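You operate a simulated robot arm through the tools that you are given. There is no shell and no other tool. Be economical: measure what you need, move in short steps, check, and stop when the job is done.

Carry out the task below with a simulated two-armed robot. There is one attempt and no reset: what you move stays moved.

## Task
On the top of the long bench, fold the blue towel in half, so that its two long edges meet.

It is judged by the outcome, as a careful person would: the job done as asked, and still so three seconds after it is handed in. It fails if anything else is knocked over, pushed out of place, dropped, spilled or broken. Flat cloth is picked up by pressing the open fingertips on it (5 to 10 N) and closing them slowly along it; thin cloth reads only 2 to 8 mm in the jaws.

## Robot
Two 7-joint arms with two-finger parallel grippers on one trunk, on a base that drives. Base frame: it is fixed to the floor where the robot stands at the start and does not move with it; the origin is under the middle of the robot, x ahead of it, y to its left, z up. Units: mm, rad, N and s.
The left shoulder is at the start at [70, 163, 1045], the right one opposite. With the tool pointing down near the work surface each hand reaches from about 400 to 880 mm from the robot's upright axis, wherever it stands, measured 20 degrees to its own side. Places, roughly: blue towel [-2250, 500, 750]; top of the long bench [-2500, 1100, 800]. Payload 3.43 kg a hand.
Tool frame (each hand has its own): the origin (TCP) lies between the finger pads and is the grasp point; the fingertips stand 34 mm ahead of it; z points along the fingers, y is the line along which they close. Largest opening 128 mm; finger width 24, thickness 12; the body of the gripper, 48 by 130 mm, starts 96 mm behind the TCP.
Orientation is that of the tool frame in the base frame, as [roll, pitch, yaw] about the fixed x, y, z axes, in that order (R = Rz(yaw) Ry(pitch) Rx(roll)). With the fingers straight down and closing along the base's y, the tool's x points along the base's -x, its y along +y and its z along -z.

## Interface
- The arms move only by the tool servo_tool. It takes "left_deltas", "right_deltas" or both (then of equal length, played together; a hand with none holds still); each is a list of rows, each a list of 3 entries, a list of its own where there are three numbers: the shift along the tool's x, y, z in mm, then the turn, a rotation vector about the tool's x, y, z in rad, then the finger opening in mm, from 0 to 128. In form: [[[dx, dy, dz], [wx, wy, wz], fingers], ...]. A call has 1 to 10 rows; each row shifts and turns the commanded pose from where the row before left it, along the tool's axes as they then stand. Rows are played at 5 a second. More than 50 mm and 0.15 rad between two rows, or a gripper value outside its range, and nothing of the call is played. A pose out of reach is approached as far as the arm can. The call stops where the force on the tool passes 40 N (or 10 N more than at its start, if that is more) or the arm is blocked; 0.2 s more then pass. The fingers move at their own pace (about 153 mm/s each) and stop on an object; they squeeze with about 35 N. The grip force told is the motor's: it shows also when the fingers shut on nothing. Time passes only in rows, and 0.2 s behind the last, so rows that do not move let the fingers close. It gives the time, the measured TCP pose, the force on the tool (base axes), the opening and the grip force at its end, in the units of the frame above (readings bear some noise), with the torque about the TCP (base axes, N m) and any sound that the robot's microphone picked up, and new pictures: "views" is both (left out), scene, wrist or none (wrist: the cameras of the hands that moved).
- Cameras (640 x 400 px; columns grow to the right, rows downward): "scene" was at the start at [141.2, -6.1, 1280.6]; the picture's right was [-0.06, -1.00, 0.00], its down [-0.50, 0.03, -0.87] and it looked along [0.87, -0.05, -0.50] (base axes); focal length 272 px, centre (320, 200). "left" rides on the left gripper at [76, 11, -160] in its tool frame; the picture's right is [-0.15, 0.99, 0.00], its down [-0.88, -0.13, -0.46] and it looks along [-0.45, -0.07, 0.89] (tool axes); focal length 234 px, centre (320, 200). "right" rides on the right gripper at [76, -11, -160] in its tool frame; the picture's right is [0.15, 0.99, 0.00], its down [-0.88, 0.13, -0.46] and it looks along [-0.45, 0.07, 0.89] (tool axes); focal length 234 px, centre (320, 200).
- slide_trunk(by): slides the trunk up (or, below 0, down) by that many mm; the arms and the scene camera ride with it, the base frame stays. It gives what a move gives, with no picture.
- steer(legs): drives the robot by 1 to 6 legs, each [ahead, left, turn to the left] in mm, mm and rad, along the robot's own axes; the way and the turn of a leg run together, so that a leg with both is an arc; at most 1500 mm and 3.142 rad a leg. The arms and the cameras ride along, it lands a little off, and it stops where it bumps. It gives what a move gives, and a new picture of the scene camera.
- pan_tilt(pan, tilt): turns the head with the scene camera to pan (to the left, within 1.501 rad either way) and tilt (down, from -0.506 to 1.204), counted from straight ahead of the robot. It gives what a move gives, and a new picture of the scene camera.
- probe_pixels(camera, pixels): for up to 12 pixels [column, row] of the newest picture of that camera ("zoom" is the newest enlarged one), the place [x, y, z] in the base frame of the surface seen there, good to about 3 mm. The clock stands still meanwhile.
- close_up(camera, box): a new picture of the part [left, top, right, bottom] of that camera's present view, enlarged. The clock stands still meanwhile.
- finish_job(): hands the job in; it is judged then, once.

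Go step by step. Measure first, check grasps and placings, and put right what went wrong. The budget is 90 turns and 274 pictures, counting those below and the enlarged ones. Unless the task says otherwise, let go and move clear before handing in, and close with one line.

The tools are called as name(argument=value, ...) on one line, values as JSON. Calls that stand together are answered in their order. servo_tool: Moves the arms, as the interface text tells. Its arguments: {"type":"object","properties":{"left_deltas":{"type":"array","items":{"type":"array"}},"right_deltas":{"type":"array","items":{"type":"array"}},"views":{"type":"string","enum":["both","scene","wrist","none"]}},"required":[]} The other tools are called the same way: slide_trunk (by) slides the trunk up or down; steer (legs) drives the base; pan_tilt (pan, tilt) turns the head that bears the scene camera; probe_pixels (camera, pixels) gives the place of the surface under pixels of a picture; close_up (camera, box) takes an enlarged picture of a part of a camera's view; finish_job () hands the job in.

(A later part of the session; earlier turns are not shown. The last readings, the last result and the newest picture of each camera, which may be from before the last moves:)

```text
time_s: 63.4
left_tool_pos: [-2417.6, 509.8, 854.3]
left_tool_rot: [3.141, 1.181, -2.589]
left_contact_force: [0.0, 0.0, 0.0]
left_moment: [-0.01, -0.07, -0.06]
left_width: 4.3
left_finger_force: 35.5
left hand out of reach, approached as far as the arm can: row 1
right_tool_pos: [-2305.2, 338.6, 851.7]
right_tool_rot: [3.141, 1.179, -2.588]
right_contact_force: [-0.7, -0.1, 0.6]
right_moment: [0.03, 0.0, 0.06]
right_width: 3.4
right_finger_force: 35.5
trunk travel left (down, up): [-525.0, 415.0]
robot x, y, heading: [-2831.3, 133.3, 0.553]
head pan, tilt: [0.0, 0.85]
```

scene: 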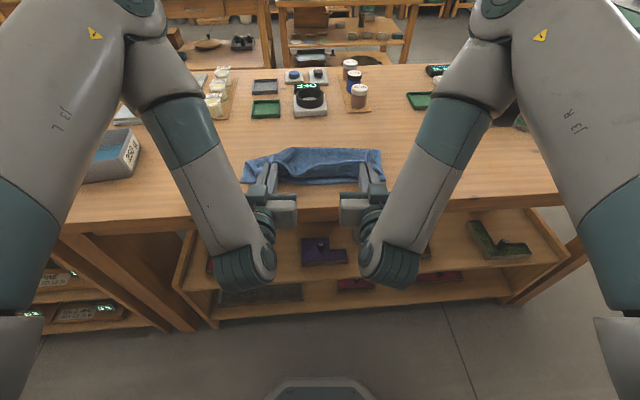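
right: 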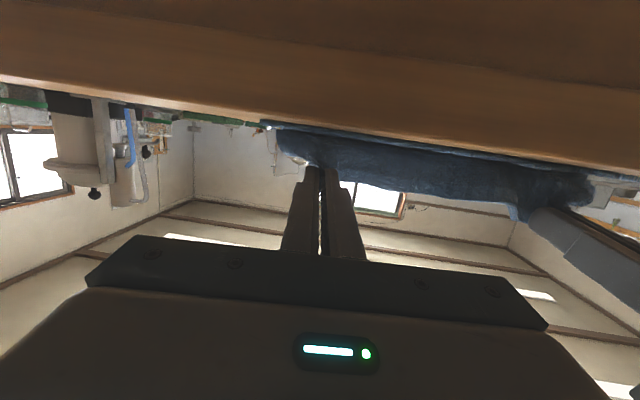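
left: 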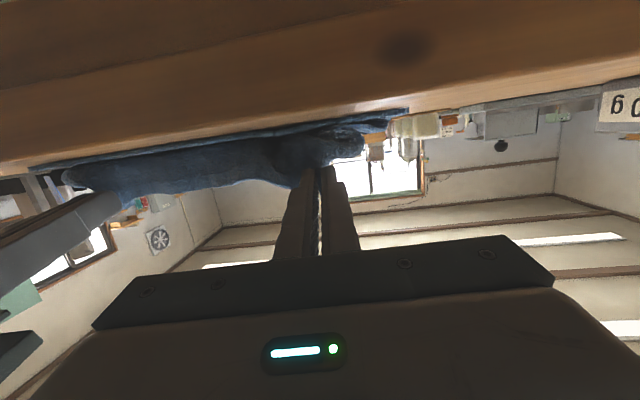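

Within reach again. I move the left hand 28 mm outward and right 8 mm outward, then lower ~10 mm.

servo_tool(left_deltas=[[[0, 14, 0], [0, 0, 0], 0], [[0, 14, 0], [0, 0, 0], 0], [[9.2, 0, 3.8], [0, 0, 0], 0]], right_deltas=[[[0, -4, 0], [0, 0, 0], 0], [[0, -4, 0], [0, 0, 0], 0], [[9.2, 0, 3.8], [0, 0, 0], 0]])

close_up(camera="scene", box=[200, 110, 440, 260])

```text
time_s: 64.2
left_tool_pos: [-2421.1, 534.7, 839.2]
left_tool_rot: [-3.141, 1.18, -2.589]
left_contact_force: [1.2, -0.5, 1.8]
left_moment: [-0.04, -0.07, -0.05]
left_width: 4.4
left_finger_force: 34.9
left hand out of reach, approached as far as the arm can: row 1, 2
right_tool_pos: [-2300.8, 330.9, 837.8]
right_tool_rot: [3.139, 1.179, -2.589]
right_contact_force: [-0.4, 0.4, 0.3]
right_moment: [0.08, 0.0, 0.03]
right_width: 3.4
right_finger_force: 35.0
trunk travel left (down, up): [-525.0, 415.0]
robot x, y, heading: [-2828.6, 130.6, 0.556]
head pan, tilt: [0.0, 0.85]
```

scene: 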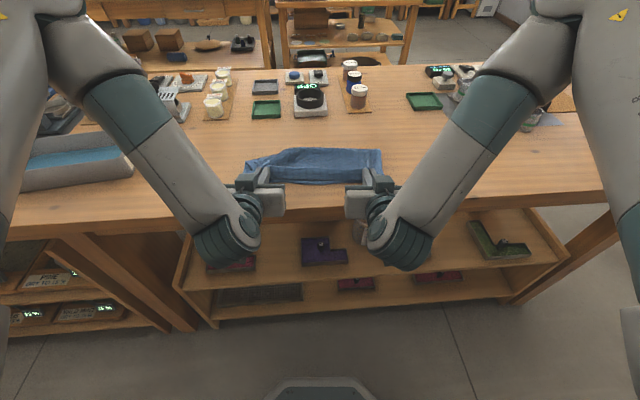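
right: 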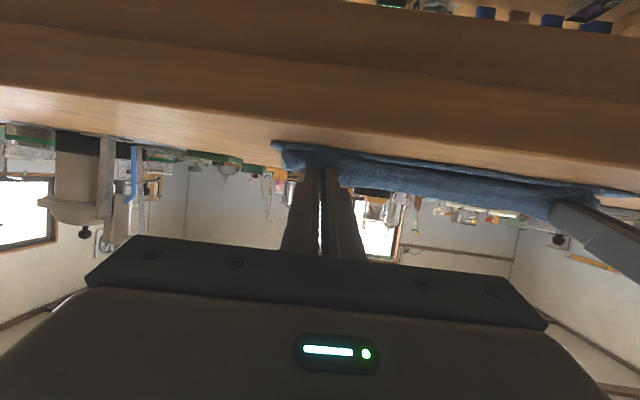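
left: 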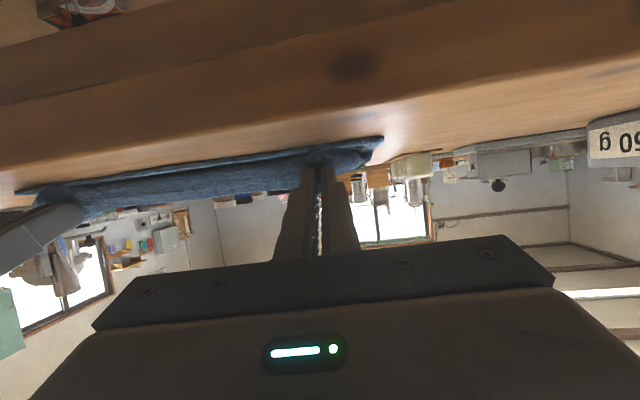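

```text
2.67 times, centred on (320, 185) of scene
```

zoom: 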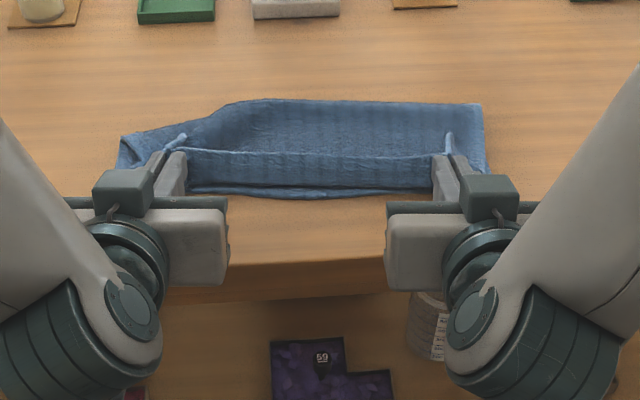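

Edge is nearly over the near edge. I correct the left hand (8 mm outward, 9 mm toward me) and lower both ~5 mm.

servo_tool(left_deltas=[[[0, 8, -4], [0, 0, 0], 0], [[8, 0, -2.4], [0, 0, 0], 0], [[0, 0, 0], [0, 0, 0], 0]], right_deltas=[[[0, 0, 0], [0, 0, 0], 0], [[4.6, 0, 1.9], [0, 0, 0], 0], [[0, 0, 0], [0, 0, 0], 0]], views="wrist")

close_up(camera="scene", box=[200, 110, 440, 260])

```text
time_s: 65.0
left_tool_pos: [-2428.6, 537.2, 834.1]
left_tool_rot: [-3.139, 1.181, -2.584]
left_contact_force: [4.1, -3.7, 7.7]
left_moment: [-0.04, -0.29, -0.22]
left_width: 4.1
left_finger_force: 35.1
left hand out of reach, approached as far as the arm can: row 1
right_tool_pos: [-2300.5, 330.4, 834.5]
right_tool_rot: [-3.141, 1.182, -2.586]
right_contact_force: [-2.7, 3.6, 2.7]
right_moment: [0.19, 0.05, 0.16]
right_width: 3.4
right_finger_force: 35.2
trunk travel left (down, up): [-525.0, 415.0]
robot x, y, heading: [-2834.0, 133.2, 0.551]
head pan, tilt: [0.0, 0.85]
```

right: 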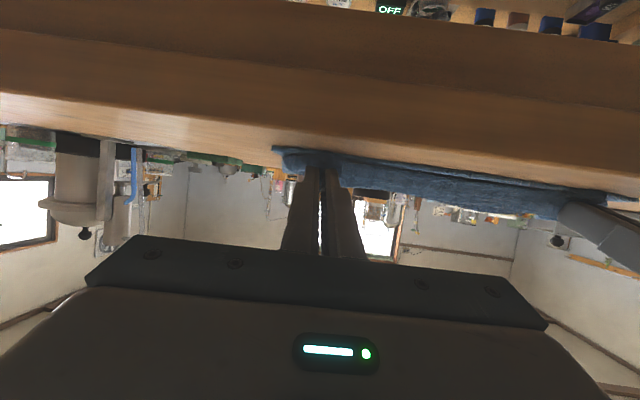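
left: 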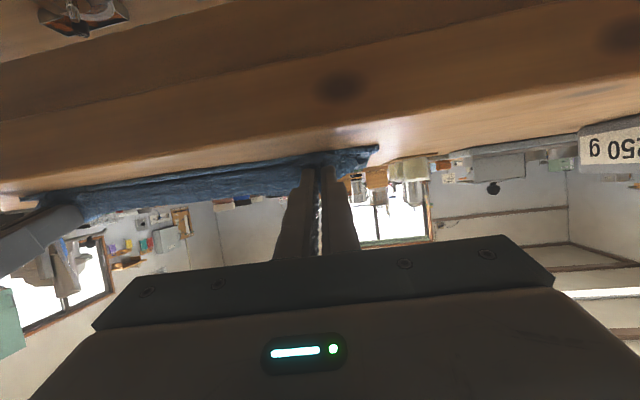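

```text
2.67 times, centred on (320, 185) of scene
```

zoom: 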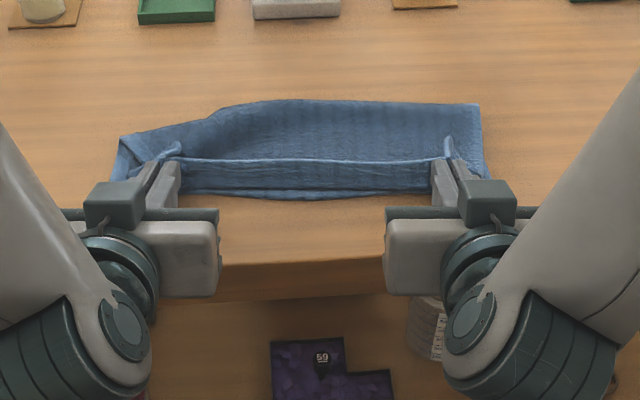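

Both fingers now rest on the towel near the near edge. I open gently and withdraw backward.

servo_tool(left_deltas=[[[0, 0, 0], [0, 0, 0], 10], [[0, 0, 0], [0, 0, 0], 25], [[0, 0, 0], [0, 0, 0], 35], [[0, 0, 0], [0, 0, 0], 35], [[0, 0, -15], [0, 0, 0], 35], [[0, 0, -30], [0, 0, 0], 35], [[0, 0, -40], [0, 0, 0], 35]], right_deltas=[[[0, 0, 0], [0, 0, 0], 10], [[0, 0, 0], [0, 0, 0], 25], [[0, 0, 0], [0, 0, 0], 35], [[0, 0, 0], [0, 0, 0], 35], [[0, 0, -15], [0, 0, 0], 35], [[0, 0, -30], [0, 0, 0], 35], [[0, 0, -40], [0, 0, 0], 35]], views="scene")

close_up(camera="scene", box=[200, 110, 440, 260])

```text
time_s: 66.6
left_tool_pos: [-2422.2, 502.2, 836.1]
left_tool_rot: [3.14, 1.181, -2.589]
left_contact_force: [0.2, -0.5, 0.4]
left_moment: [-0.01, 0.04, -0.01]
left_width: 35.1
left_finger_force: 0.1
left hand out of reach, approached as far as the arm can: row 5, 6, 7
right_tool_pos: [-2336.6, 342.0, 841.3]
right_tool_rot: [3.14, 1.181, -2.588]
right_contact_force: [-0.6, -0.7, -0.3]
right_moment: [0.03, 0.05, -0.02]
right_width: 35.0
right_finger_force: 0.1
right hand out of reach, approached as far as the arm can: row 5, 6, 7
trunk travel left (down, up): [-525.0, 415.0]
robot x, y, heading: [-2835.8, 131.2, 0.56]
head pan, tilt: [0.0, 0.85]
```

scene: 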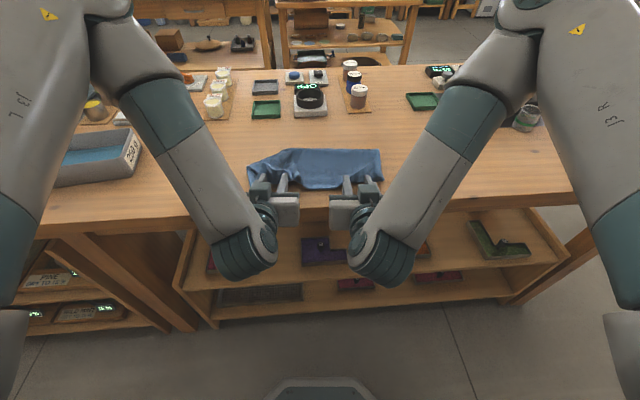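

```text
2.67 times, centred on (320, 185) of scene
```

zoom: 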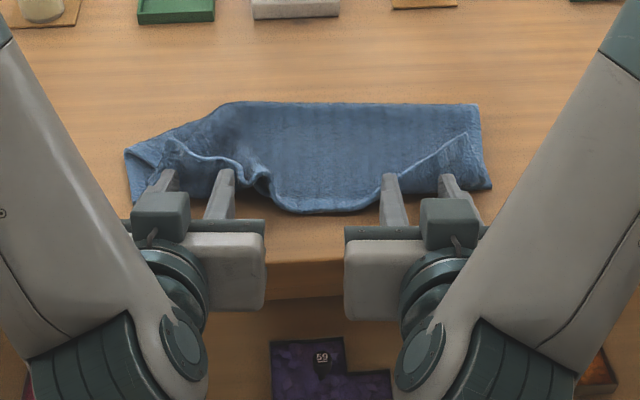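

The hands couldn't retract (folded-arm limit) and slid inward, ruffling the left corner. I drive the base back 130 mm to slip the fingers off straight.

steer(legs=[[-130, 0, 0]])

close_up(camera="scene", box=[200, 80, 440, 230])

```text
time_s: 67.9
left_tool_pos: [-2534.9, 434.0, 838.1]
left_tool_rot: [-3.14, 1.18, -2.586]
left_contact_force: [0.0, -0.8, 0.8]
left_moment: [-0.02, 0.02, 0.02]
left_width: 34.6
left_finger_force: 0.0
right_tool_pos: [-2447.2, 273.8, 842.5]
right_tool_rot: [-3.14, 1.181, -2.587]
right_contact_force: [-0.2, -0.1, 0.6]
right_moment: [-0.01, -0.01, 0.0]
right_width: 34.8
right_finger_force: 0.0
trunk travel left (down, up): [-525.0, 415.0]
robot x, y, heading: [-2943.5, 61.2, 0.555]
head pan, tilt: [0.0, 0.85]
```

scene: 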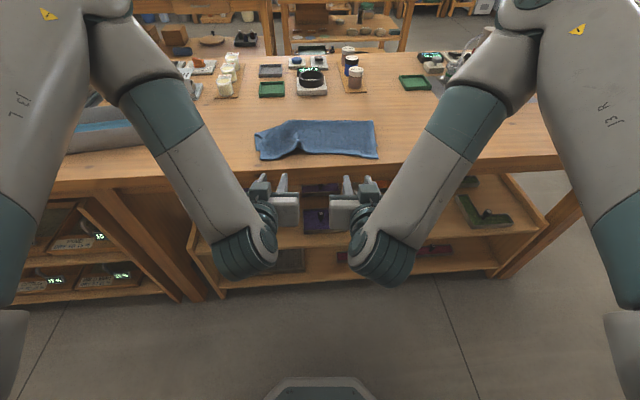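

```text
2.67 times, centred on (320, 155) of scene
```

zoom: 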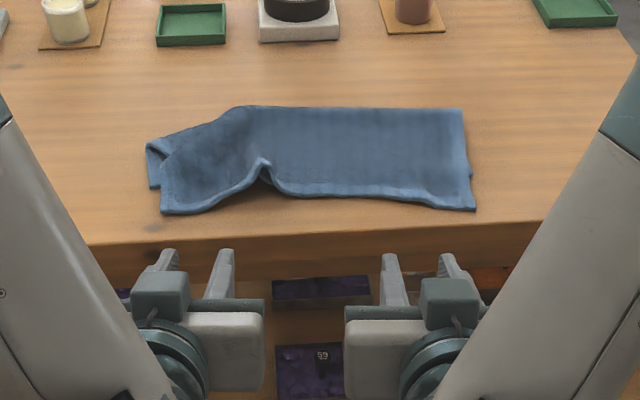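

Right side folded well; the left corner is ruffled by the drag (tent at zoom (262,165)). I raise the hands and turn them back to vertical to inspect and repair.

servo_tool(left_deltas=[[[-37, 0, -15], [0, 0, 0], 35], [[-37, 0, -15], [0, 0, 0], 35], [[-37, 0, -15], [0, 0, 0], 35], [[0, 0, 0], [0, 0.148, 0], 35], [[0, 0, 0], [0, 0.148, 0], 35], [[0, 0, 0], [0, 0.148, 0], 35], [[0, 0, 0], [0, 0.148, 0], 35], [[0, 0, 0], [0, 0.148, 0], 35], [[0, 0, 0], [0, 0.148, 0], 35], [[0, 0, 0], [0, 0.148, 0], 35]], right_deltas=[[[-37, 0, -15], [0, 0, 0], 35], [[-37, 0, -15], [0, 0, 0], 35], [[-37, 0, -15], [0, 0, 0], 35], [[0, 0, 0], [0, 0.148, 0], 35], [[0, 0, 0], [0, 0.148, 0], 35], [[0, 0, 0], [0, 0.148, 0], 35], [[0, 0, 0], [0, 0.148, 0], 35], [[0, 0, 0], [0, 0.148, 0], 35], [[0, 0, 0], [0, 0.148, 0], 35], [[0, 0, 0], [0, 0.148, 0], 35]], views="none")

servo_tool(left_deltas=[[[0, 0, 0], [0, 0.142, 0], 35], [[0, 30, -30], [0, 0, 0], 35], [[0, 30, -30], [0, 0, 0], 35], [[0, 30, -30], [0, 0, 0], 35], [[0, 30, -20], [0, 0, 0], 35]], right_deltas=[[[0, 0, 0], [0, 0.142, 0], 35], [[0, -30, -30], [0, 0, 0], 35], [[0, -30, -30], [0, 0, 0], 35], [[0, -30, -30], [0, 0, 0], 35], [[0, -30, -20], [0, 0, 0], 35]], views="scene")

close_up(camera="scene", box=[200, 80, 440, 230])

```text
time_s: 70.1
left_tool_pos: [-2510.2, 436.7, 952.4]
left_tool_rot: [3.14, 0.139, -2.587]
left_contact_force: [0.9, 0.1, 0.1]
left_moment: [0.0, -0.02, 0.01]
left_width: 34.8
left_finger_force: 0.0
left hand out of reach, approached as far as the arm can: row 1, 2, 3
right_tool_pos: [-2436.6, 292.5, 958.1]
right_tool_rot: [3.141, 0.141, -2.586]
right_contact_force: [-0.3, 0.4, -0.1]
right_moment: [-0.04, 0.04, -0.01]
right_width: 34.9
right_finger_force: 0.0
right hand out of reach, approached as far as the arm can: row 1, 2
trunk travel left (down, up): [-525.0, 415.0]
robot x, y, heading: [-2943.9, 61.8, 0.553]
head pan, tilt: [0.0, 0.85]
```

```text
time_s: 71.3
left_tool_pos: [-2574.7, 537.9, 1063.3]
left_tool_rot: [-3.139, 0.003, -2.587]
left_contact_force: [0.3, 0.5, 0.3]
left_moment: [0.05, -0.04, -0.02]
left_width: 34.9
left_finger_force: 0.0
right_tool_pos: [-2377.3, 188.0, 1067.1]
right_tool_rot: [3.14, 0.004, -2.587]
right_contact_force: [0.0, -0.8, -0.4]
right_moment: [-0.01, -0.03, 0.02]
right_width: 35.0
right_finger_force: 0.1
trunk travel left (down, up): [-525.0, 415.0]
robot x, y, heading: [-2941.5, 63.9, 0.55]
head pan, tilt: [0.0, 0.85]
```

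scene: 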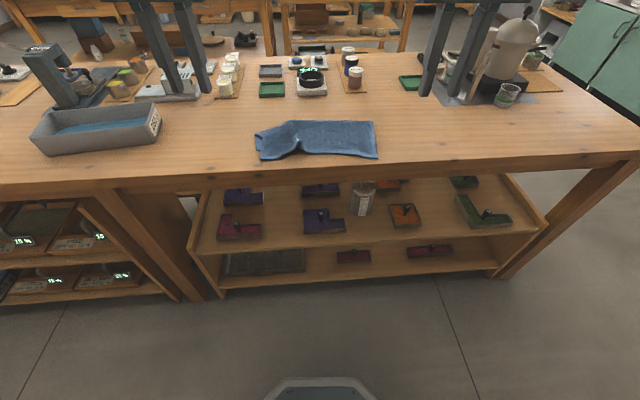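

```text
2.67 times, centred on (320, 155) of scene
```

zoom: 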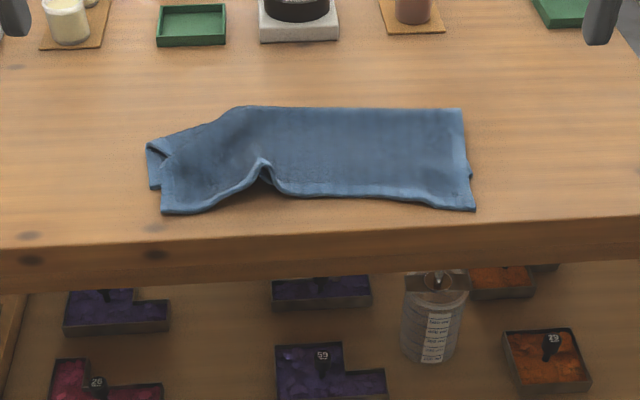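

I drive forward ~110 mm again and measure the cloth's outline.

steer(legs=[[110, 0, 0]])

close_up(camera="scene", box=[230, 120, 400, 226])

```text
time_s: 72.5
left_tool_pos: [-2481.2, 596.2, 1063.9]
left_tool_rot: [3.142, 0.001, -2.589]
left_contact_force: [0.1, -0.5, -0.5]
left_moment: [-0.03, 0.02, -0.02]
left_width: 34.8
left_finger_force: 0.1
right_tool_pos: [-2283.1, 246.7, 1065.8]
right_tool_rot: [-3.141, 0.001, -2.59]
right_contact_force: [1.1, -0.8, 0.7]
right_moment: [-0.01, 0.0, 0.02]
right_width: 34.9
right_finger_force: 0.0
trunk travel left (down, up): [-525.0, 415.0]
robot x, y, heading: [-2849.4, 114.8, 0.556]
head pan, tilt: [0.0, 0.85]
```

scene: 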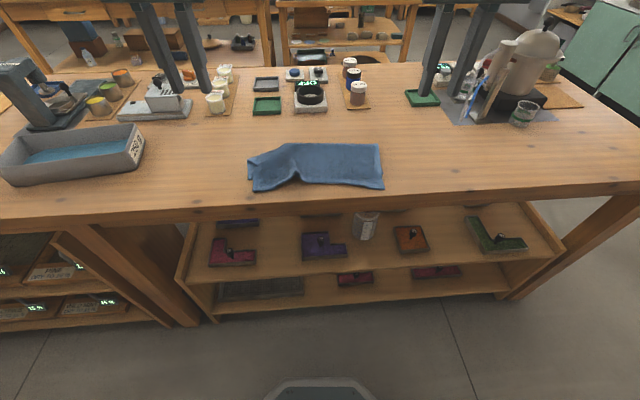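

```text
3.76 times, centred on (315, 173) of scene
```

zoom: 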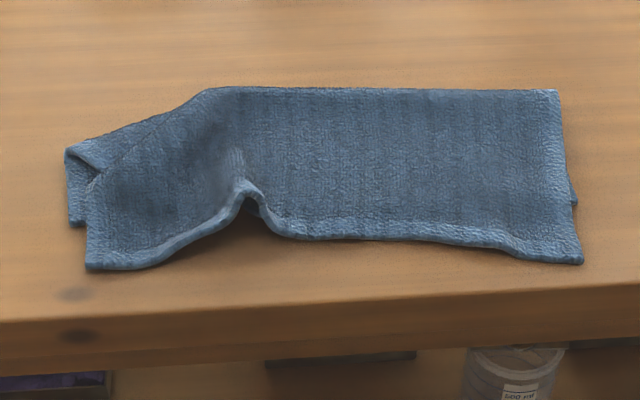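

probe_pixels(camera="zoom", pixels=[[92, 265], [75, 222], [70, 152], [205, 92], [555, 93], [578, 260], [573, 203], [248, 190], [300, 232], [440, 240], [150, 250], [210, 225]])

```text
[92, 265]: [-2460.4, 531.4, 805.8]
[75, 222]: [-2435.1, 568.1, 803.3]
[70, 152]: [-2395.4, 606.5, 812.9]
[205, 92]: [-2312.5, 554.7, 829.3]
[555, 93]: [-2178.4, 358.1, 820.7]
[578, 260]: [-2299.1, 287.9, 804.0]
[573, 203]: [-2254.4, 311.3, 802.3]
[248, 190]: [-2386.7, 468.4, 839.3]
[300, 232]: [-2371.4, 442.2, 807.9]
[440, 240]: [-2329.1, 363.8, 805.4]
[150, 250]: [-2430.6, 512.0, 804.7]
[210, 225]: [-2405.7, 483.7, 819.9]
```

The upper layer overshoots the near edge by ~20–35 mm (single layer on bench there) and the left has a tent. I'll re-pinch the overhanging upper edge with vertical hands near both ends, lift, spread, and re-lay it 30 mm further back.

servo_tool(left_deltas=[[[-1, -23, 40], [0, 0, 0], 42], [[-1, -23, 40], [0, 0, 0], 42], [[-1, -23, 40], [0, 0, 0], 42], [[-1, -23, 40], [0, 0, 0], 42], [[-1, 0, 30], [0, 0, 0], 42]], right_deltas=[[[-5, 20, 40], [0, 0, 0], 42], [[-5, 21, 40], [0, 0, 0], 42], [[-5, 21, 40], [0, 0, 0], 42], [[-5, 20, 40], [0, 0, 0], 42], [[-4, 0, 30], [0, 0, 0], 42]], views="both")

```text
time_s: 73.7
left_tool_pos: [-2427.2, 520.1, 871.9]
left_tool_rot: [3.141, 0.003, -2.586]
left_contact_force: [0.1, -0.1, 0.7]
left_moment: [-0.03, -0.03, 0.0]
left_width: 42.1
left_finger_force: 0.1
right_tool_pos: [-2305.0, 327.5, 874.7]
right_tool_rot: [3.141, 0.002, -2.59]
right_contact_force: [-0.4, 0.0, 0.0]
right_moment: [-0.01, 0.01, -0.02]
right_width: 42.2
right_finger_force: 0.1
trunk travel left (down, up): [-525.0, 415.0]
robot x, y, heading: [-2851.2, 116.7, 0.55]
head pan, tilt: [0.0, 0.85]
```

scene: 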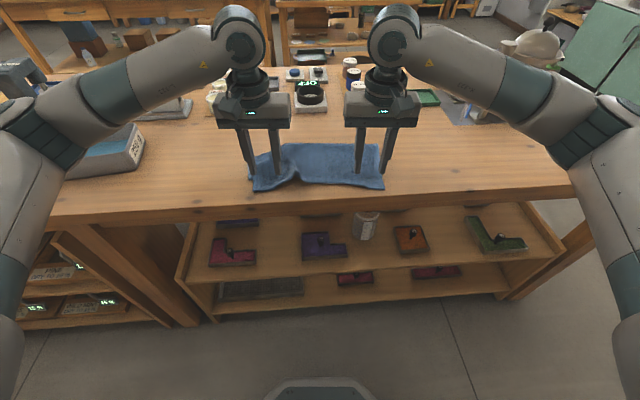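
right: 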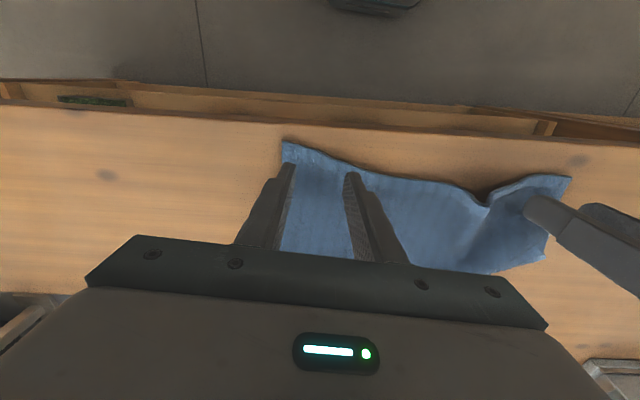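
left: 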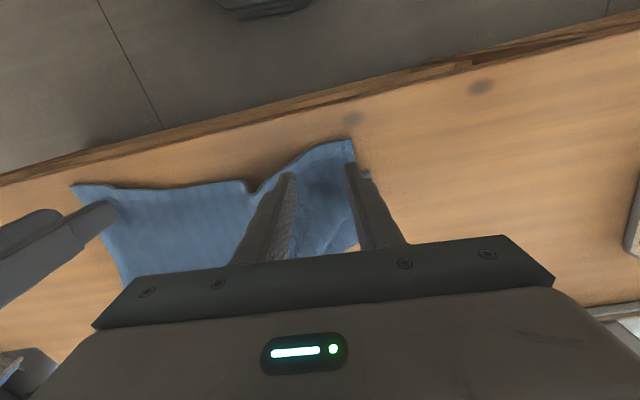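

The fingers hover over the overhanging strip; I shift both ~5 mm further inside and descend until touching.

servo_tool(left_deltas=[[[-5, -4, 15], [0, 0, 0], 36], [[0, 0, 14], [0, 0, 0], 36], [[0, 0, 4], [0, 0, 0], 36], [[0, 0, 2], [0, 0, 0], 36]], right_deltas=[[[-6, 4, 18], [0, 0, 0], 38], [[0, 0, 14], [0, 0, 0], 38], [[0, 0, 4], [0, 0, 0], 38], [[0, 0, 2], [0, 0, 0], 38]], views="wrist")

```text
time_s: 74.7
left_tool_pos: [-2420.9, 519.2, 838.5]
left_tool_rot: [3.141, 0.003, -2.587]
left_contact_force: [1.2, 1.1, 1.1]
left_moment: [0.03, 0.01, 0.03]
left_width: 35.8
left_finger_force: 0.1
right_tool_pos: [-2302.9, 335.3, 837.9]
right_tool_rot: [3.141, 0.002, -2.587]
right_contact_force: [0.3, 0.6, 3.1]
right_moment: [0.01, 0.0, 0.03]
right_width: 38.0
right_finger_force: 0.1
trunk travel left (down, up): [-525.0, 415.0]
robot x, y, heading: [-2850.6, 120.4, 0.552]
head pan, tilt: [0.0, 0.85]
```

right: 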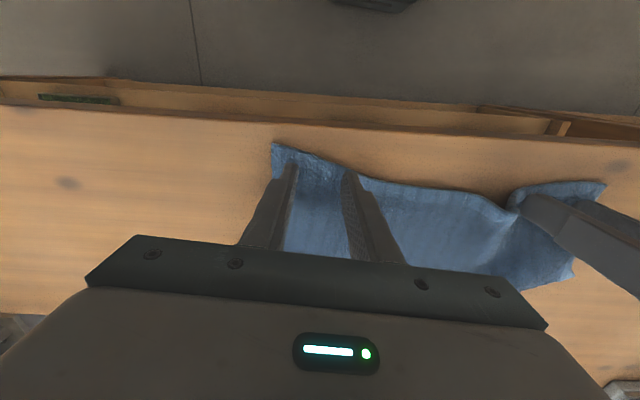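
left: 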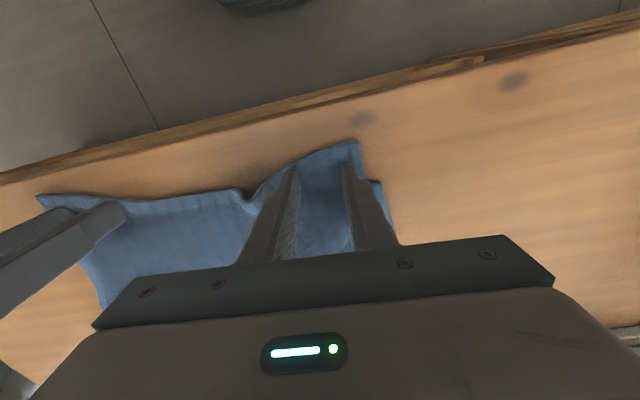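

Contact made on both. Press slightly and close slowly.

servo_tool(left_deltas=[[[0, 0, 2], [0, 0, 0], 36], [[0, 0, 1], [0, 0, 0], 32], [[0, 0, 0], [0, 0, 0], 28], [[0, 0, 0], [0, 0, 0], 24], [[0, 0, 0], [0, 0, 0], 20], [[0, 0, 0], [0, 0, 0], 16], [[0, 0, 0], [0, 0, 0], 12], [[0, 0, 0], [0, 0, 0], 8], [[0, 0, 0], [0, 0, 0], 4], [[0, 0, 0], [0, 0, 0], 0]], right_deltas=[[[0, 0, 1.5], [0, 0, 0], 38], [[0, 0, 0.5], [0, 0, 0], 33], [[0, 0, 0], [0, 0, 0], 29], [[0, 0, 0], [0, 0, 0], 25], [[0, 0, 0], [0, 0, 0], 20], [[0, 0, 0], [0, 0, 0], 16], [[0, 0, 0], [0, 0, 0], 12], [[0, 0, 0], [0, 0, 0], 8], [[0, 0, 0], [0, 0, 0], 4], [[0, 0, 0], [0, 0, 0], 0]], views="wrist")

```text
time_s: 76.9
left_tool_pos: [-2422.5, 518.6, 837.5]
left_tool_rot: [-3.141, 0.005, -2.587]
left_contact_force: [1.0, 0.8, 20.0]
left_moment: [0.07, -0.03, 0.02]
left_width: 4.1
left_finger_force: 34.7
right_tool_pos: [-2303.4, 335.0, 836.5]
right_tool_rot: [3.141, 0.002, -2.588]
right_contact_force: [-0.3, 0.5, 8.3]
right_moment: [0.04, 0.0, 0.05]
right_width: 4.8
right_finger_force: 34.8
trunk travel left (down, up): [-525.0, 415.0]
robot x, y, heading: [-2847.8, 121.8, 0.551]
head pan, tilt: [0.0, 0.85]
```

right: 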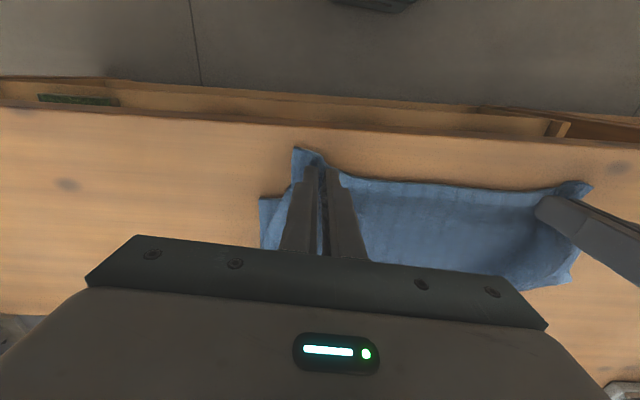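
left: 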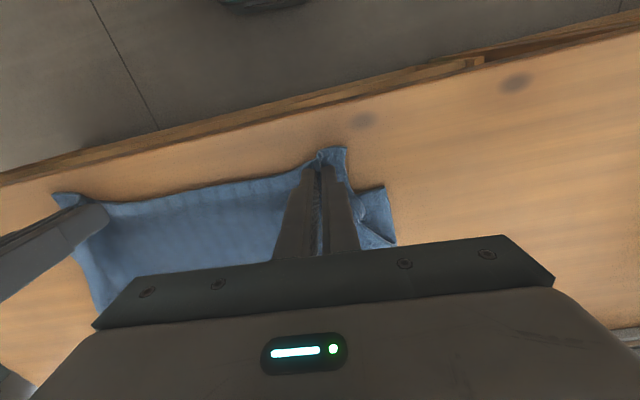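

Both grip cloth (4.1, 4.8 mm); the tent has straightened. I lift 60 mm, spreading the left hand outward, and look.

servo_tool(left_deltas=[[[0, 0, -20], [0, 0, 0], 0], [[-5, 5, -20], [0, 0, 0], 0], [[-5, 5, -20], [0, 0, 0], 0]], right_deltas=[[[0, 0, -20], [0, 0, 0], 0], [[-5, 0, -20], [0, 0, 0], 0], [[-5, 0, -20], [0, 0, 0], 0]])

close_up(camera="scene", box=[230, 110, 400, 216])

```text
time_s: 77.7
left_tool_pos: [-2416.1, 532.2, 894.1]
left_tool_rot: [-3.141, 0.002, -2.587]
left_contact_force: [1.0, -2.6, 0.2]
left_moment: [-0.11, -0.05, 0.02]
left_width: 4.2
left_finger_force: 35.5
right_tool_pos: [-2295.2, 341.6, 896.6]
right_tool_rot: [-3.141, 0.001, -2.588]
right_contact_force: [-1.5, 2.8, 0.5]
right_moment: [0.1, 0.05, 0.05]
right_width: 4.8
right_finger_force: 34.8
trunk travel left (down, up): [-525.0, 415.0]
robot x, y, heading: [-2846.0, 115.3, 0.556]
head pan, tilt: [0.0, 0.85]
```

scene: 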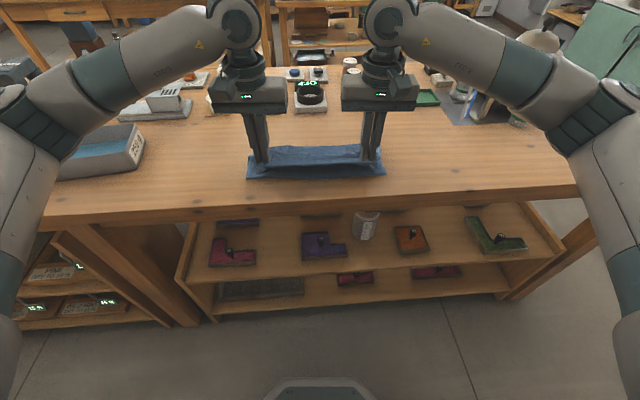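
right: 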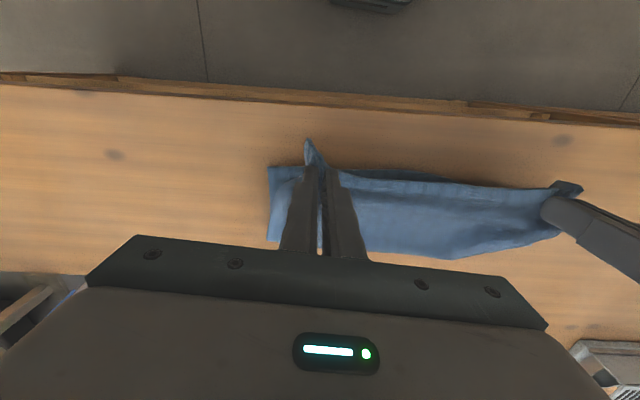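
left: 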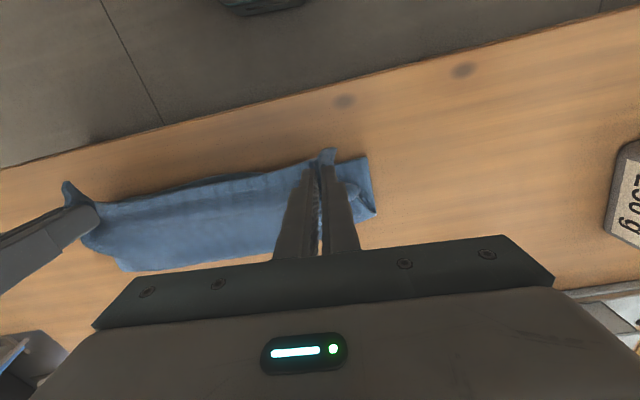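

```text
3.76 times, centred on (315, 163) of scene
```

zoom: 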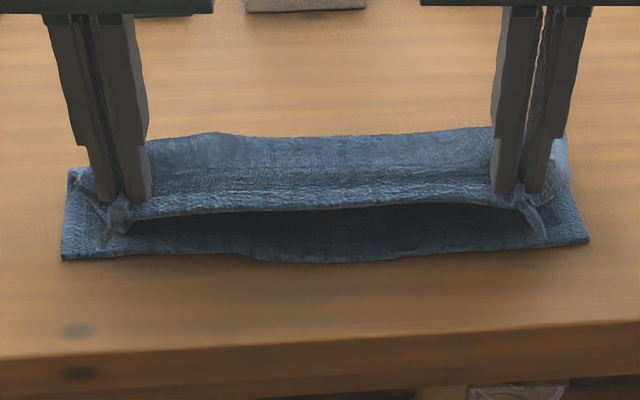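

Now only the upper layer is lifted and the lower near edge is clean. I measure the lower layer's outline and the upper edge.

probe_pixels(camera="zoom", pixels=[[66, 256], [583, 238], [200, 253], [330, 258], [450, 250], [72, 175], [205, 138], [488, 130], [565, 140], [120, 228], [540, 238], [320, 203]])

```text
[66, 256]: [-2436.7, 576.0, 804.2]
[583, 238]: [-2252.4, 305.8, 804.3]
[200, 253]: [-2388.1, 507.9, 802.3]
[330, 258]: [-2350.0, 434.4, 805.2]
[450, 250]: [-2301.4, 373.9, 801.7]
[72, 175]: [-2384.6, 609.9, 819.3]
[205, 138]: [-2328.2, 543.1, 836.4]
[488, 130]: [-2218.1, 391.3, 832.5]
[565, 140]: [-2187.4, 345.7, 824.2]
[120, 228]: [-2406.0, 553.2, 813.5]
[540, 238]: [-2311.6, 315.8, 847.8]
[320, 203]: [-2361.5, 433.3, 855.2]
```

Lower near edge runs f≈570 (left) to 585 (right); pinch lines need to be ~16 mm behind it. I lower first, then slide back (+f) the last 20–30 mm so the hem trails toward me flat.

servo_tool(left_deltas=[[[0, 0, 20], [0, 0, 0], 0], [[0, 1, 20], [0, 0, 0], 0], [[-8, 0, 3], [0, 0, 0], 0], [[-8, 0, 3], [0, 0, 0], 0], [[-6, 0, 3], [0, 0, 0], 0], [[0, 0, 2], [0, 0, 0], 0]], right_deltas=[[[-3, 0, 20], [0, 0, 0], 0], [[-3, 4, 22], [0, 0, 0], 0], [[-9, 0, 3], [0, 0, 0], 0], [[-9, 0, 3], [0, 0, 0], 0], [[-8, 0, 3], [0, 0, 0], 0], [[0, 0, 2], [0, 0, 0], 0]])

close_up(camera="scene", box=[230, 110, 400, 216])

```text
time_s: 79.1
left_tool_pos: [-2399.2, 546.0, 843.3]
left_tool_rot: [-3.141, 0.005, -2.586]
left_contact_force: [1.2, -2.2, 1.5]
left_moment: [-0.09, -0.07, -0.01]
left_width: 4.3
left_finger_force: 35.3
right_tool_pos: [-2269.2, 360.7, 843.2]
right_tool_rot: [3.141, 0.003, -2.587]
right_contact_force: [-1.9, 1.4, 0.8]
right_moment: [0.12, 0.06, 0.07]
right_width: 4.8
right_finger_force: 34.8
trunk travel left (down, up): [-525.0, 415.0]
robot x, y, heading: [-2848.5, 120.0, 0.553]
head pan, tilt: [0.0, 0.85]
```

scene: 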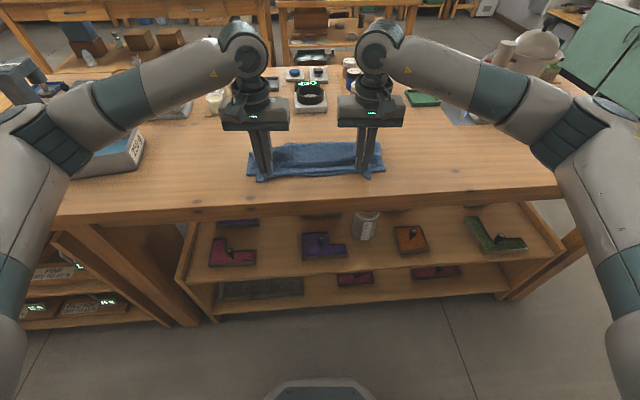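
right: 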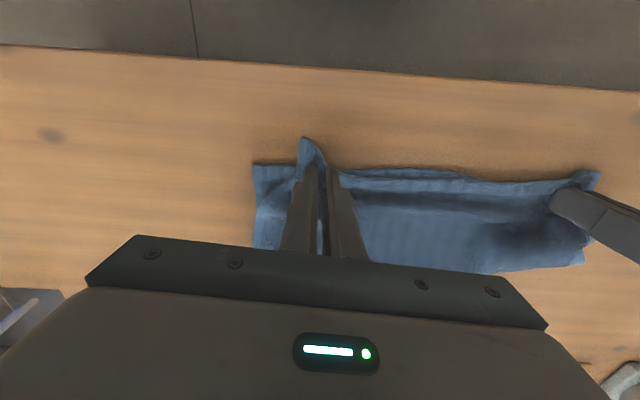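
left: 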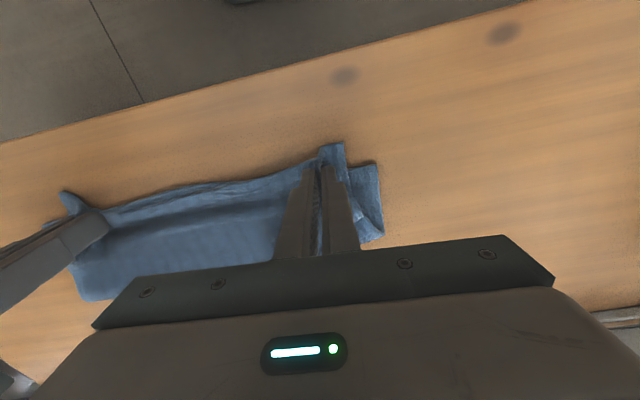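

```text
3.76 times, centred on (315, 163) of scene
```

zoom: 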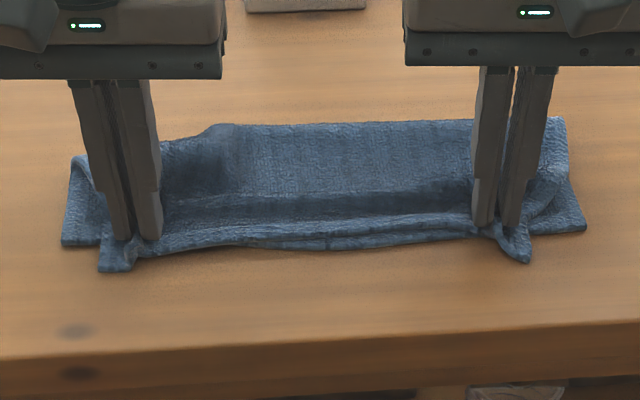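

The flaps under the fingers stick out slightly past the lower edge; I measure them.

probe_pixels(camera="zoom", pixels=[[112, 265], [520, 257], [66, 242], [582, 228], [330, 235], [200, 240], [430, 228], [330, 245]])

```text
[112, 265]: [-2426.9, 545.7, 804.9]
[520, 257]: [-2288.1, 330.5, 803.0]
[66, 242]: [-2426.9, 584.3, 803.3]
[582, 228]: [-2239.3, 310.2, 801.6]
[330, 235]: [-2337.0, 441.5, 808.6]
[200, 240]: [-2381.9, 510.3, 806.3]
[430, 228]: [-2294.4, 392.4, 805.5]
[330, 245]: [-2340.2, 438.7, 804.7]
```

The upper hem still overshoots ~20–30 mm at the ends. I lift 15 mm, move 16/24 mm further back, lower again.

servo_tool(left_deltas=[[[0, 0, -18], [0, 0, 0], 0], [[-16, 0, 0], [0, 0, 0], 0], [[0, 0, 10], [0, 0, 0], 0], [[0, 0, 8], [0, 0, 0], 0], [[0, 0, 2], [0, 0, 0], 0]], right_deltas=[[[0, 0, -18], [0, 0, 0], 0], [[-24, 0, 0], [0, 0, 0], 0], [[0, 0, 10], [0, 0, 0], 0], [[0, 0, 8], [0, 0, 0], 0], [[0, 0, 2], [0, 0, 0], 0]], views="none")

close_up(camera="scene", box=[230, 110, 400, 216])

probe_pixels(camera="zoom", pixels=[[112, 258], [525, 245], [66, 240], [582, 226], [330, 238], [330, 228]])

```text
time_s: 80.3
left_tool_pos: [-2388.3, 553.9, 844.0]
left_tool_rot: [3.141, 0.003, -2.588]
left_contact_force: [2.4, -4.3, 3.5]
left_moment: [-0.09, -0.12, -0.02]
left_width: 4.5
left_finger_force: 35.5
right_tool_pos: [-2249.1, 373.0, 842.6]
right_tool_rot: [-3.141, 0.003, -2.588]
right_contact_force: [-2.9, 4.2, 5.4]
right_moment: [0.26, 0.04, 0.1]
right_width: 4.7
right_finger_force: 35.1
trunk travel left (down, up): [-525.0, 415.0]
robot x, y, heading: [-2849.4, 117.6, 0.549]
head pan, tilt: [0.0, 0.85]
```

```text
3.76 times, centred on (315, 163) of scene
```

zoom: 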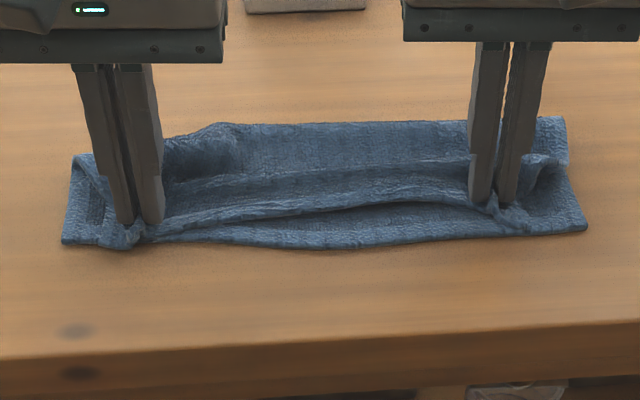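

```text
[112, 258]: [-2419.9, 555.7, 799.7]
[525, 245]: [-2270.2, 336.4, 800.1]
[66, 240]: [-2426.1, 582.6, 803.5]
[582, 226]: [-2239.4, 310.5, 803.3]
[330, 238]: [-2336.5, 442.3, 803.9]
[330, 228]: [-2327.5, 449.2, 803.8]
```

The flaps now end at the lower edge. I open the fingers slowly with light pressure, spreading the hem, then lift straight up.

servo_tool(left_deltas=[[[0, 0, 0], [0, 0, 0], 10], [[0, 0, 1], [0, 0, 0], 20], [[0, 0, 0], [0, 0, 0], 30], [[0, 0, 0], [0, 0, 0], 40], [[0, 0, 0], [0, 0, 0], 50], [[0, 0, 0], [0, 0, 0], 60], [[0, 0, -20], [0, 0, 0], 60], [[0, 0, -40], [0, 0, 0], 60], [[0, 0, -50], [0, 0, 0], 60]], right_deltas=[[[0, 0, 0], [0, 0, 0], 10], [[0, 0, 0.5], [0, 0, 0], 20], [[0, 0, 0], [0, 0, 0], 30], [[0, 0, 0], [0, 0, 0], 40], [[0, 0, 0], [0, 0, 0], 50], [[0, 0, 0], [0, 0, 0], 60], [[0, 0, -20], [0, 0, 0], 60], [[0, 0, -40], [0, 0, 0], 60], [[0, 0, -50], [0, 0, 0], 60]], views="both")

close_up(camera="scene", box=[230, 110, 400, 216])

```text
time_s: 82.3
left_tool_pos: [-2387.2, 551.7, 952.0]
left_tool_rot: [-3.139, 0.005, -2.586]
left_contact_force: [-0.4, 0.1, 0.0]
left_moment: [0.05, 0.0, 0.01]
left_width: 60.0
left_finger_force: 0.0
right_tool_pos: [-2250.5, 371.3, 952.1]
right_tool_rot: [-3.14, 0.002, -2.588]
right_contact_force: [-1.0, -0.5, 0.5]
right_moment: [0.0, 0.01, 0.02]
right_width: 60.1
right_finger_force: 0.1
trunk travel left (down, up): [-525.0, 415.0]
robot x, y, heading: [-2850.2, 119.3, 0.551]
head pan, tilt: [0.0, 0.85]
```

scene: 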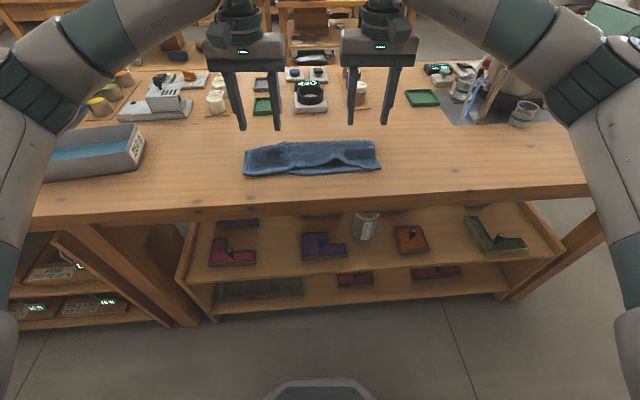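
right: 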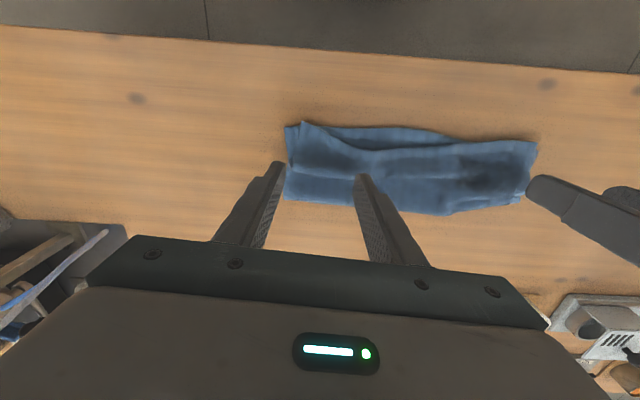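
left: 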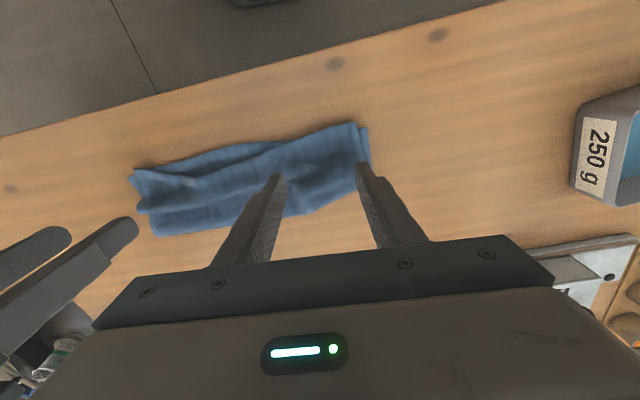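

```text
3.76 times, centred on (315, 163) of scene
```

zoom: 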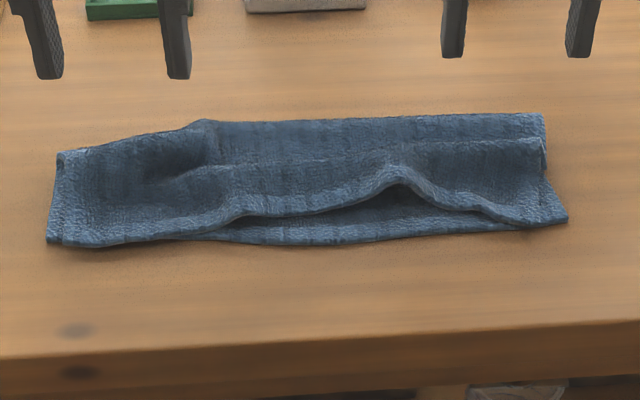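

Opening while pressing spread the corners well: left corner meets, right nearly. Remaining is slack across the fold (hump and hem tent at zoom (400,180)). I measure before smoothing.

probe_pixels(camera="zoom", pixels=[[52, 238], [60, 157], [205, 124], [540, 118], [564, 218], [400, 170], [400, 182], [350, 240], [240, 210], [480, 205], [170, 180], [330, 165]])

```text
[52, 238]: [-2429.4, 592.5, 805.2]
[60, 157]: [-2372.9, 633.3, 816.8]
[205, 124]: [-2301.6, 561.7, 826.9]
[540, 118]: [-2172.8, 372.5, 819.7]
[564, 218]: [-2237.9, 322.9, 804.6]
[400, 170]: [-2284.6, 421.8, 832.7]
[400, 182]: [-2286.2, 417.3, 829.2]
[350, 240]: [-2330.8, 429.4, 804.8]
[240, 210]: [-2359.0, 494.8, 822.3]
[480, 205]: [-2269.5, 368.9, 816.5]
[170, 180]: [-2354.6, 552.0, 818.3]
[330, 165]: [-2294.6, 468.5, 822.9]
```

The crease sits ~25 mm short, leaving slack in the upper layer. I'll smooth by pressing closed fingertips and opening them across the fold, so I rotate both hands 90° about the vertical.

servo_tool(left_deltas=[[[0, 0, 0], [0, 0, 0.15], 4], [[0, 0, 0], [0, 0, 0.15], 4], [[0, 0, 0], [0, 0, 0.15], 4], [[0, 0, 0], [0, 0, 0.15], 4], [[0, 0, 0], [0, 0, 0.15], 4], [[0, 0, 0], [0, 0, 0.15], 4], [[0, 0, 0], [0, 0, 0.15], 4], [[0, 0, 0], [0, 0, 0.15], 4], [[0, 0, 0], [0, 0, 0.15], 4], [[0, 0, 0], [0, 0, 0.15], 4]], right_deltas=[[[0, 0, 0], [0, 0, -0.15], 4], [[0, 0, 0], [0, 0, -0.15], 4], [[0, 0, 0], [0, 0, -0.15], 4], [[0, 0, 0], [0, 0, -0.15], 4], [[0, 0, 0], [0, 0, -0.15], 4], [[0, 0, 0], [0, 0, -0.15], 4], [[0, 0, 0], [0, 0, -0.15], 4], [[0, 0, 0], [0, 0, -0.15], 4], [[0, 0, 0], [0, 0, -0.15], 4], [[0, 0, 0], [0, 0, -0.15], 4]], views="scene")

```text
time_s: 84.5
left_tool_pos: [-2386.4, 554.2, 951.9]
left_tool_rot: [3.139, 0.001, 2.696]
left_contact_force: [0.4, 0.2, 0.1]
left_moment: [0.0, 0.04, -0.02]
left_width: 3.8
left_finger_force: 0.1
left hand out of reach, approached as far as the arm can: row 8, 9, 10
right_tool_pos: [-2249.5, 371.0, 949.6]
right_tool_rot: [3.141, 0.003, -1.592]
right_contact_force: [-0.5, -0.3, 0.7]
right_moment: [-0.01, 0.01, 0.01]
right_width: 4.0
right_finger_force: 0.1
right hand out of reach, approached as far as the arm can: row 7, 8, 9, 10
trunk travel left (down, up): [-525.0, 415.0]
robot x, y, heading: [-2851.4, 119.5, 0.551]
head pan, tilt: [0.0, 0.85]
```

scene: 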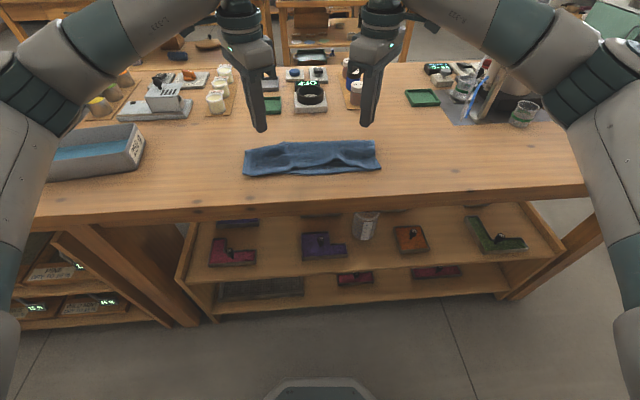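

Hands turned ~1 rad before the wrist limit; that's enough. I position the closed tips over the slack ridge (left l≈100, right l≈-70) and descend to press.

servo_tool(left_deltas=[[[-22.6, 8.6, 20], [0, 0, 0], 4], [[-22.6, 8.6, 20], [0, 0, 0], 4], [[0, 0, 30], [0, 0, 0], 4], [[0, 0, 24], [0, 0, 0], 4], [[0, 0, 8], [0, 0, 0], 4]], right_deltas=[[[-19.3, -3.1, 20], [0, 0, 0], 4], [[-19.3, -3.1, 20], [0, 0, 0], 4], [[0, 0, 30], [0, 0, 0], 4], [[0, 0, 24], [0, 0, 0], 4], [[0, 0, 6], [0, 0, 0], 4]], views="scene")

close_up(camera="scene", box=[230, 110, 400, 216])

```text
time_s: 85.7
left_tool_pos: [-2371.0, 553.2, 876.2]
left_tool_rot: [3.141, -0.001, 2.696]
left_contact_force: [0.1, 0.0, -0.1]
left_moment: [-0.01, 0.0, 0.02]
left_width: 3.9
left_finger_force: 0.0
left hand out of reach, approached as far as the arm can: row 1, 2
right_tool_pos: [-2248.3, 371.2, 888.9]
right_tool_rot: [3.141, 0.001, -1.594]
right_contact_force: [-0.5, 0.0, -0.8]
right_moment: [-0.03, -0.02, -0.02]
right_width: 4.1
right_finger_force: 0.1
right hand out of reach, approached as far as the arm can: row 1, 2
trunk travel left (down, up): [-525.0, 415.0]
robot x, y, heading: [-2851.1, 120.6, 0.55]
head pan, tilt: [0.0, 0.85]
```

scene: 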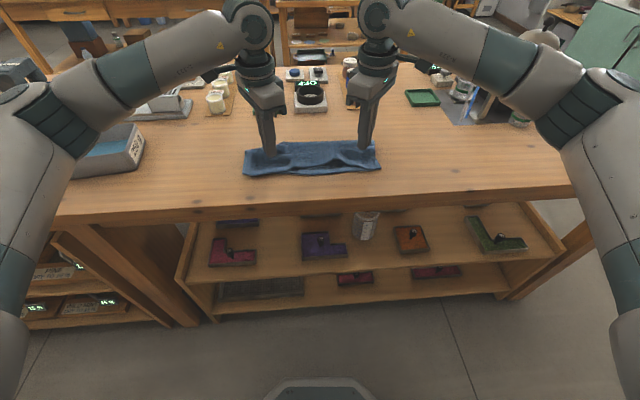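

```text
3.76 times, centred on (315, 163) of scene
```

zoom: 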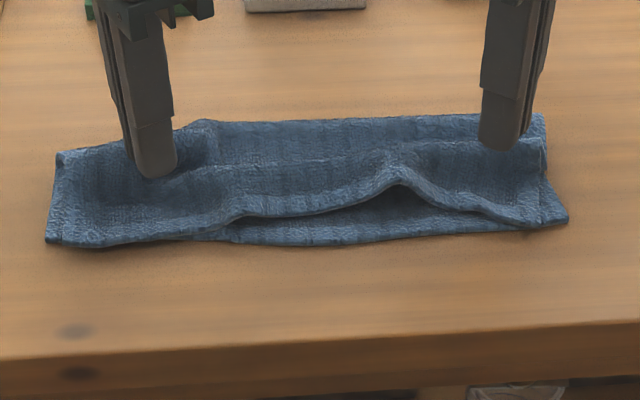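

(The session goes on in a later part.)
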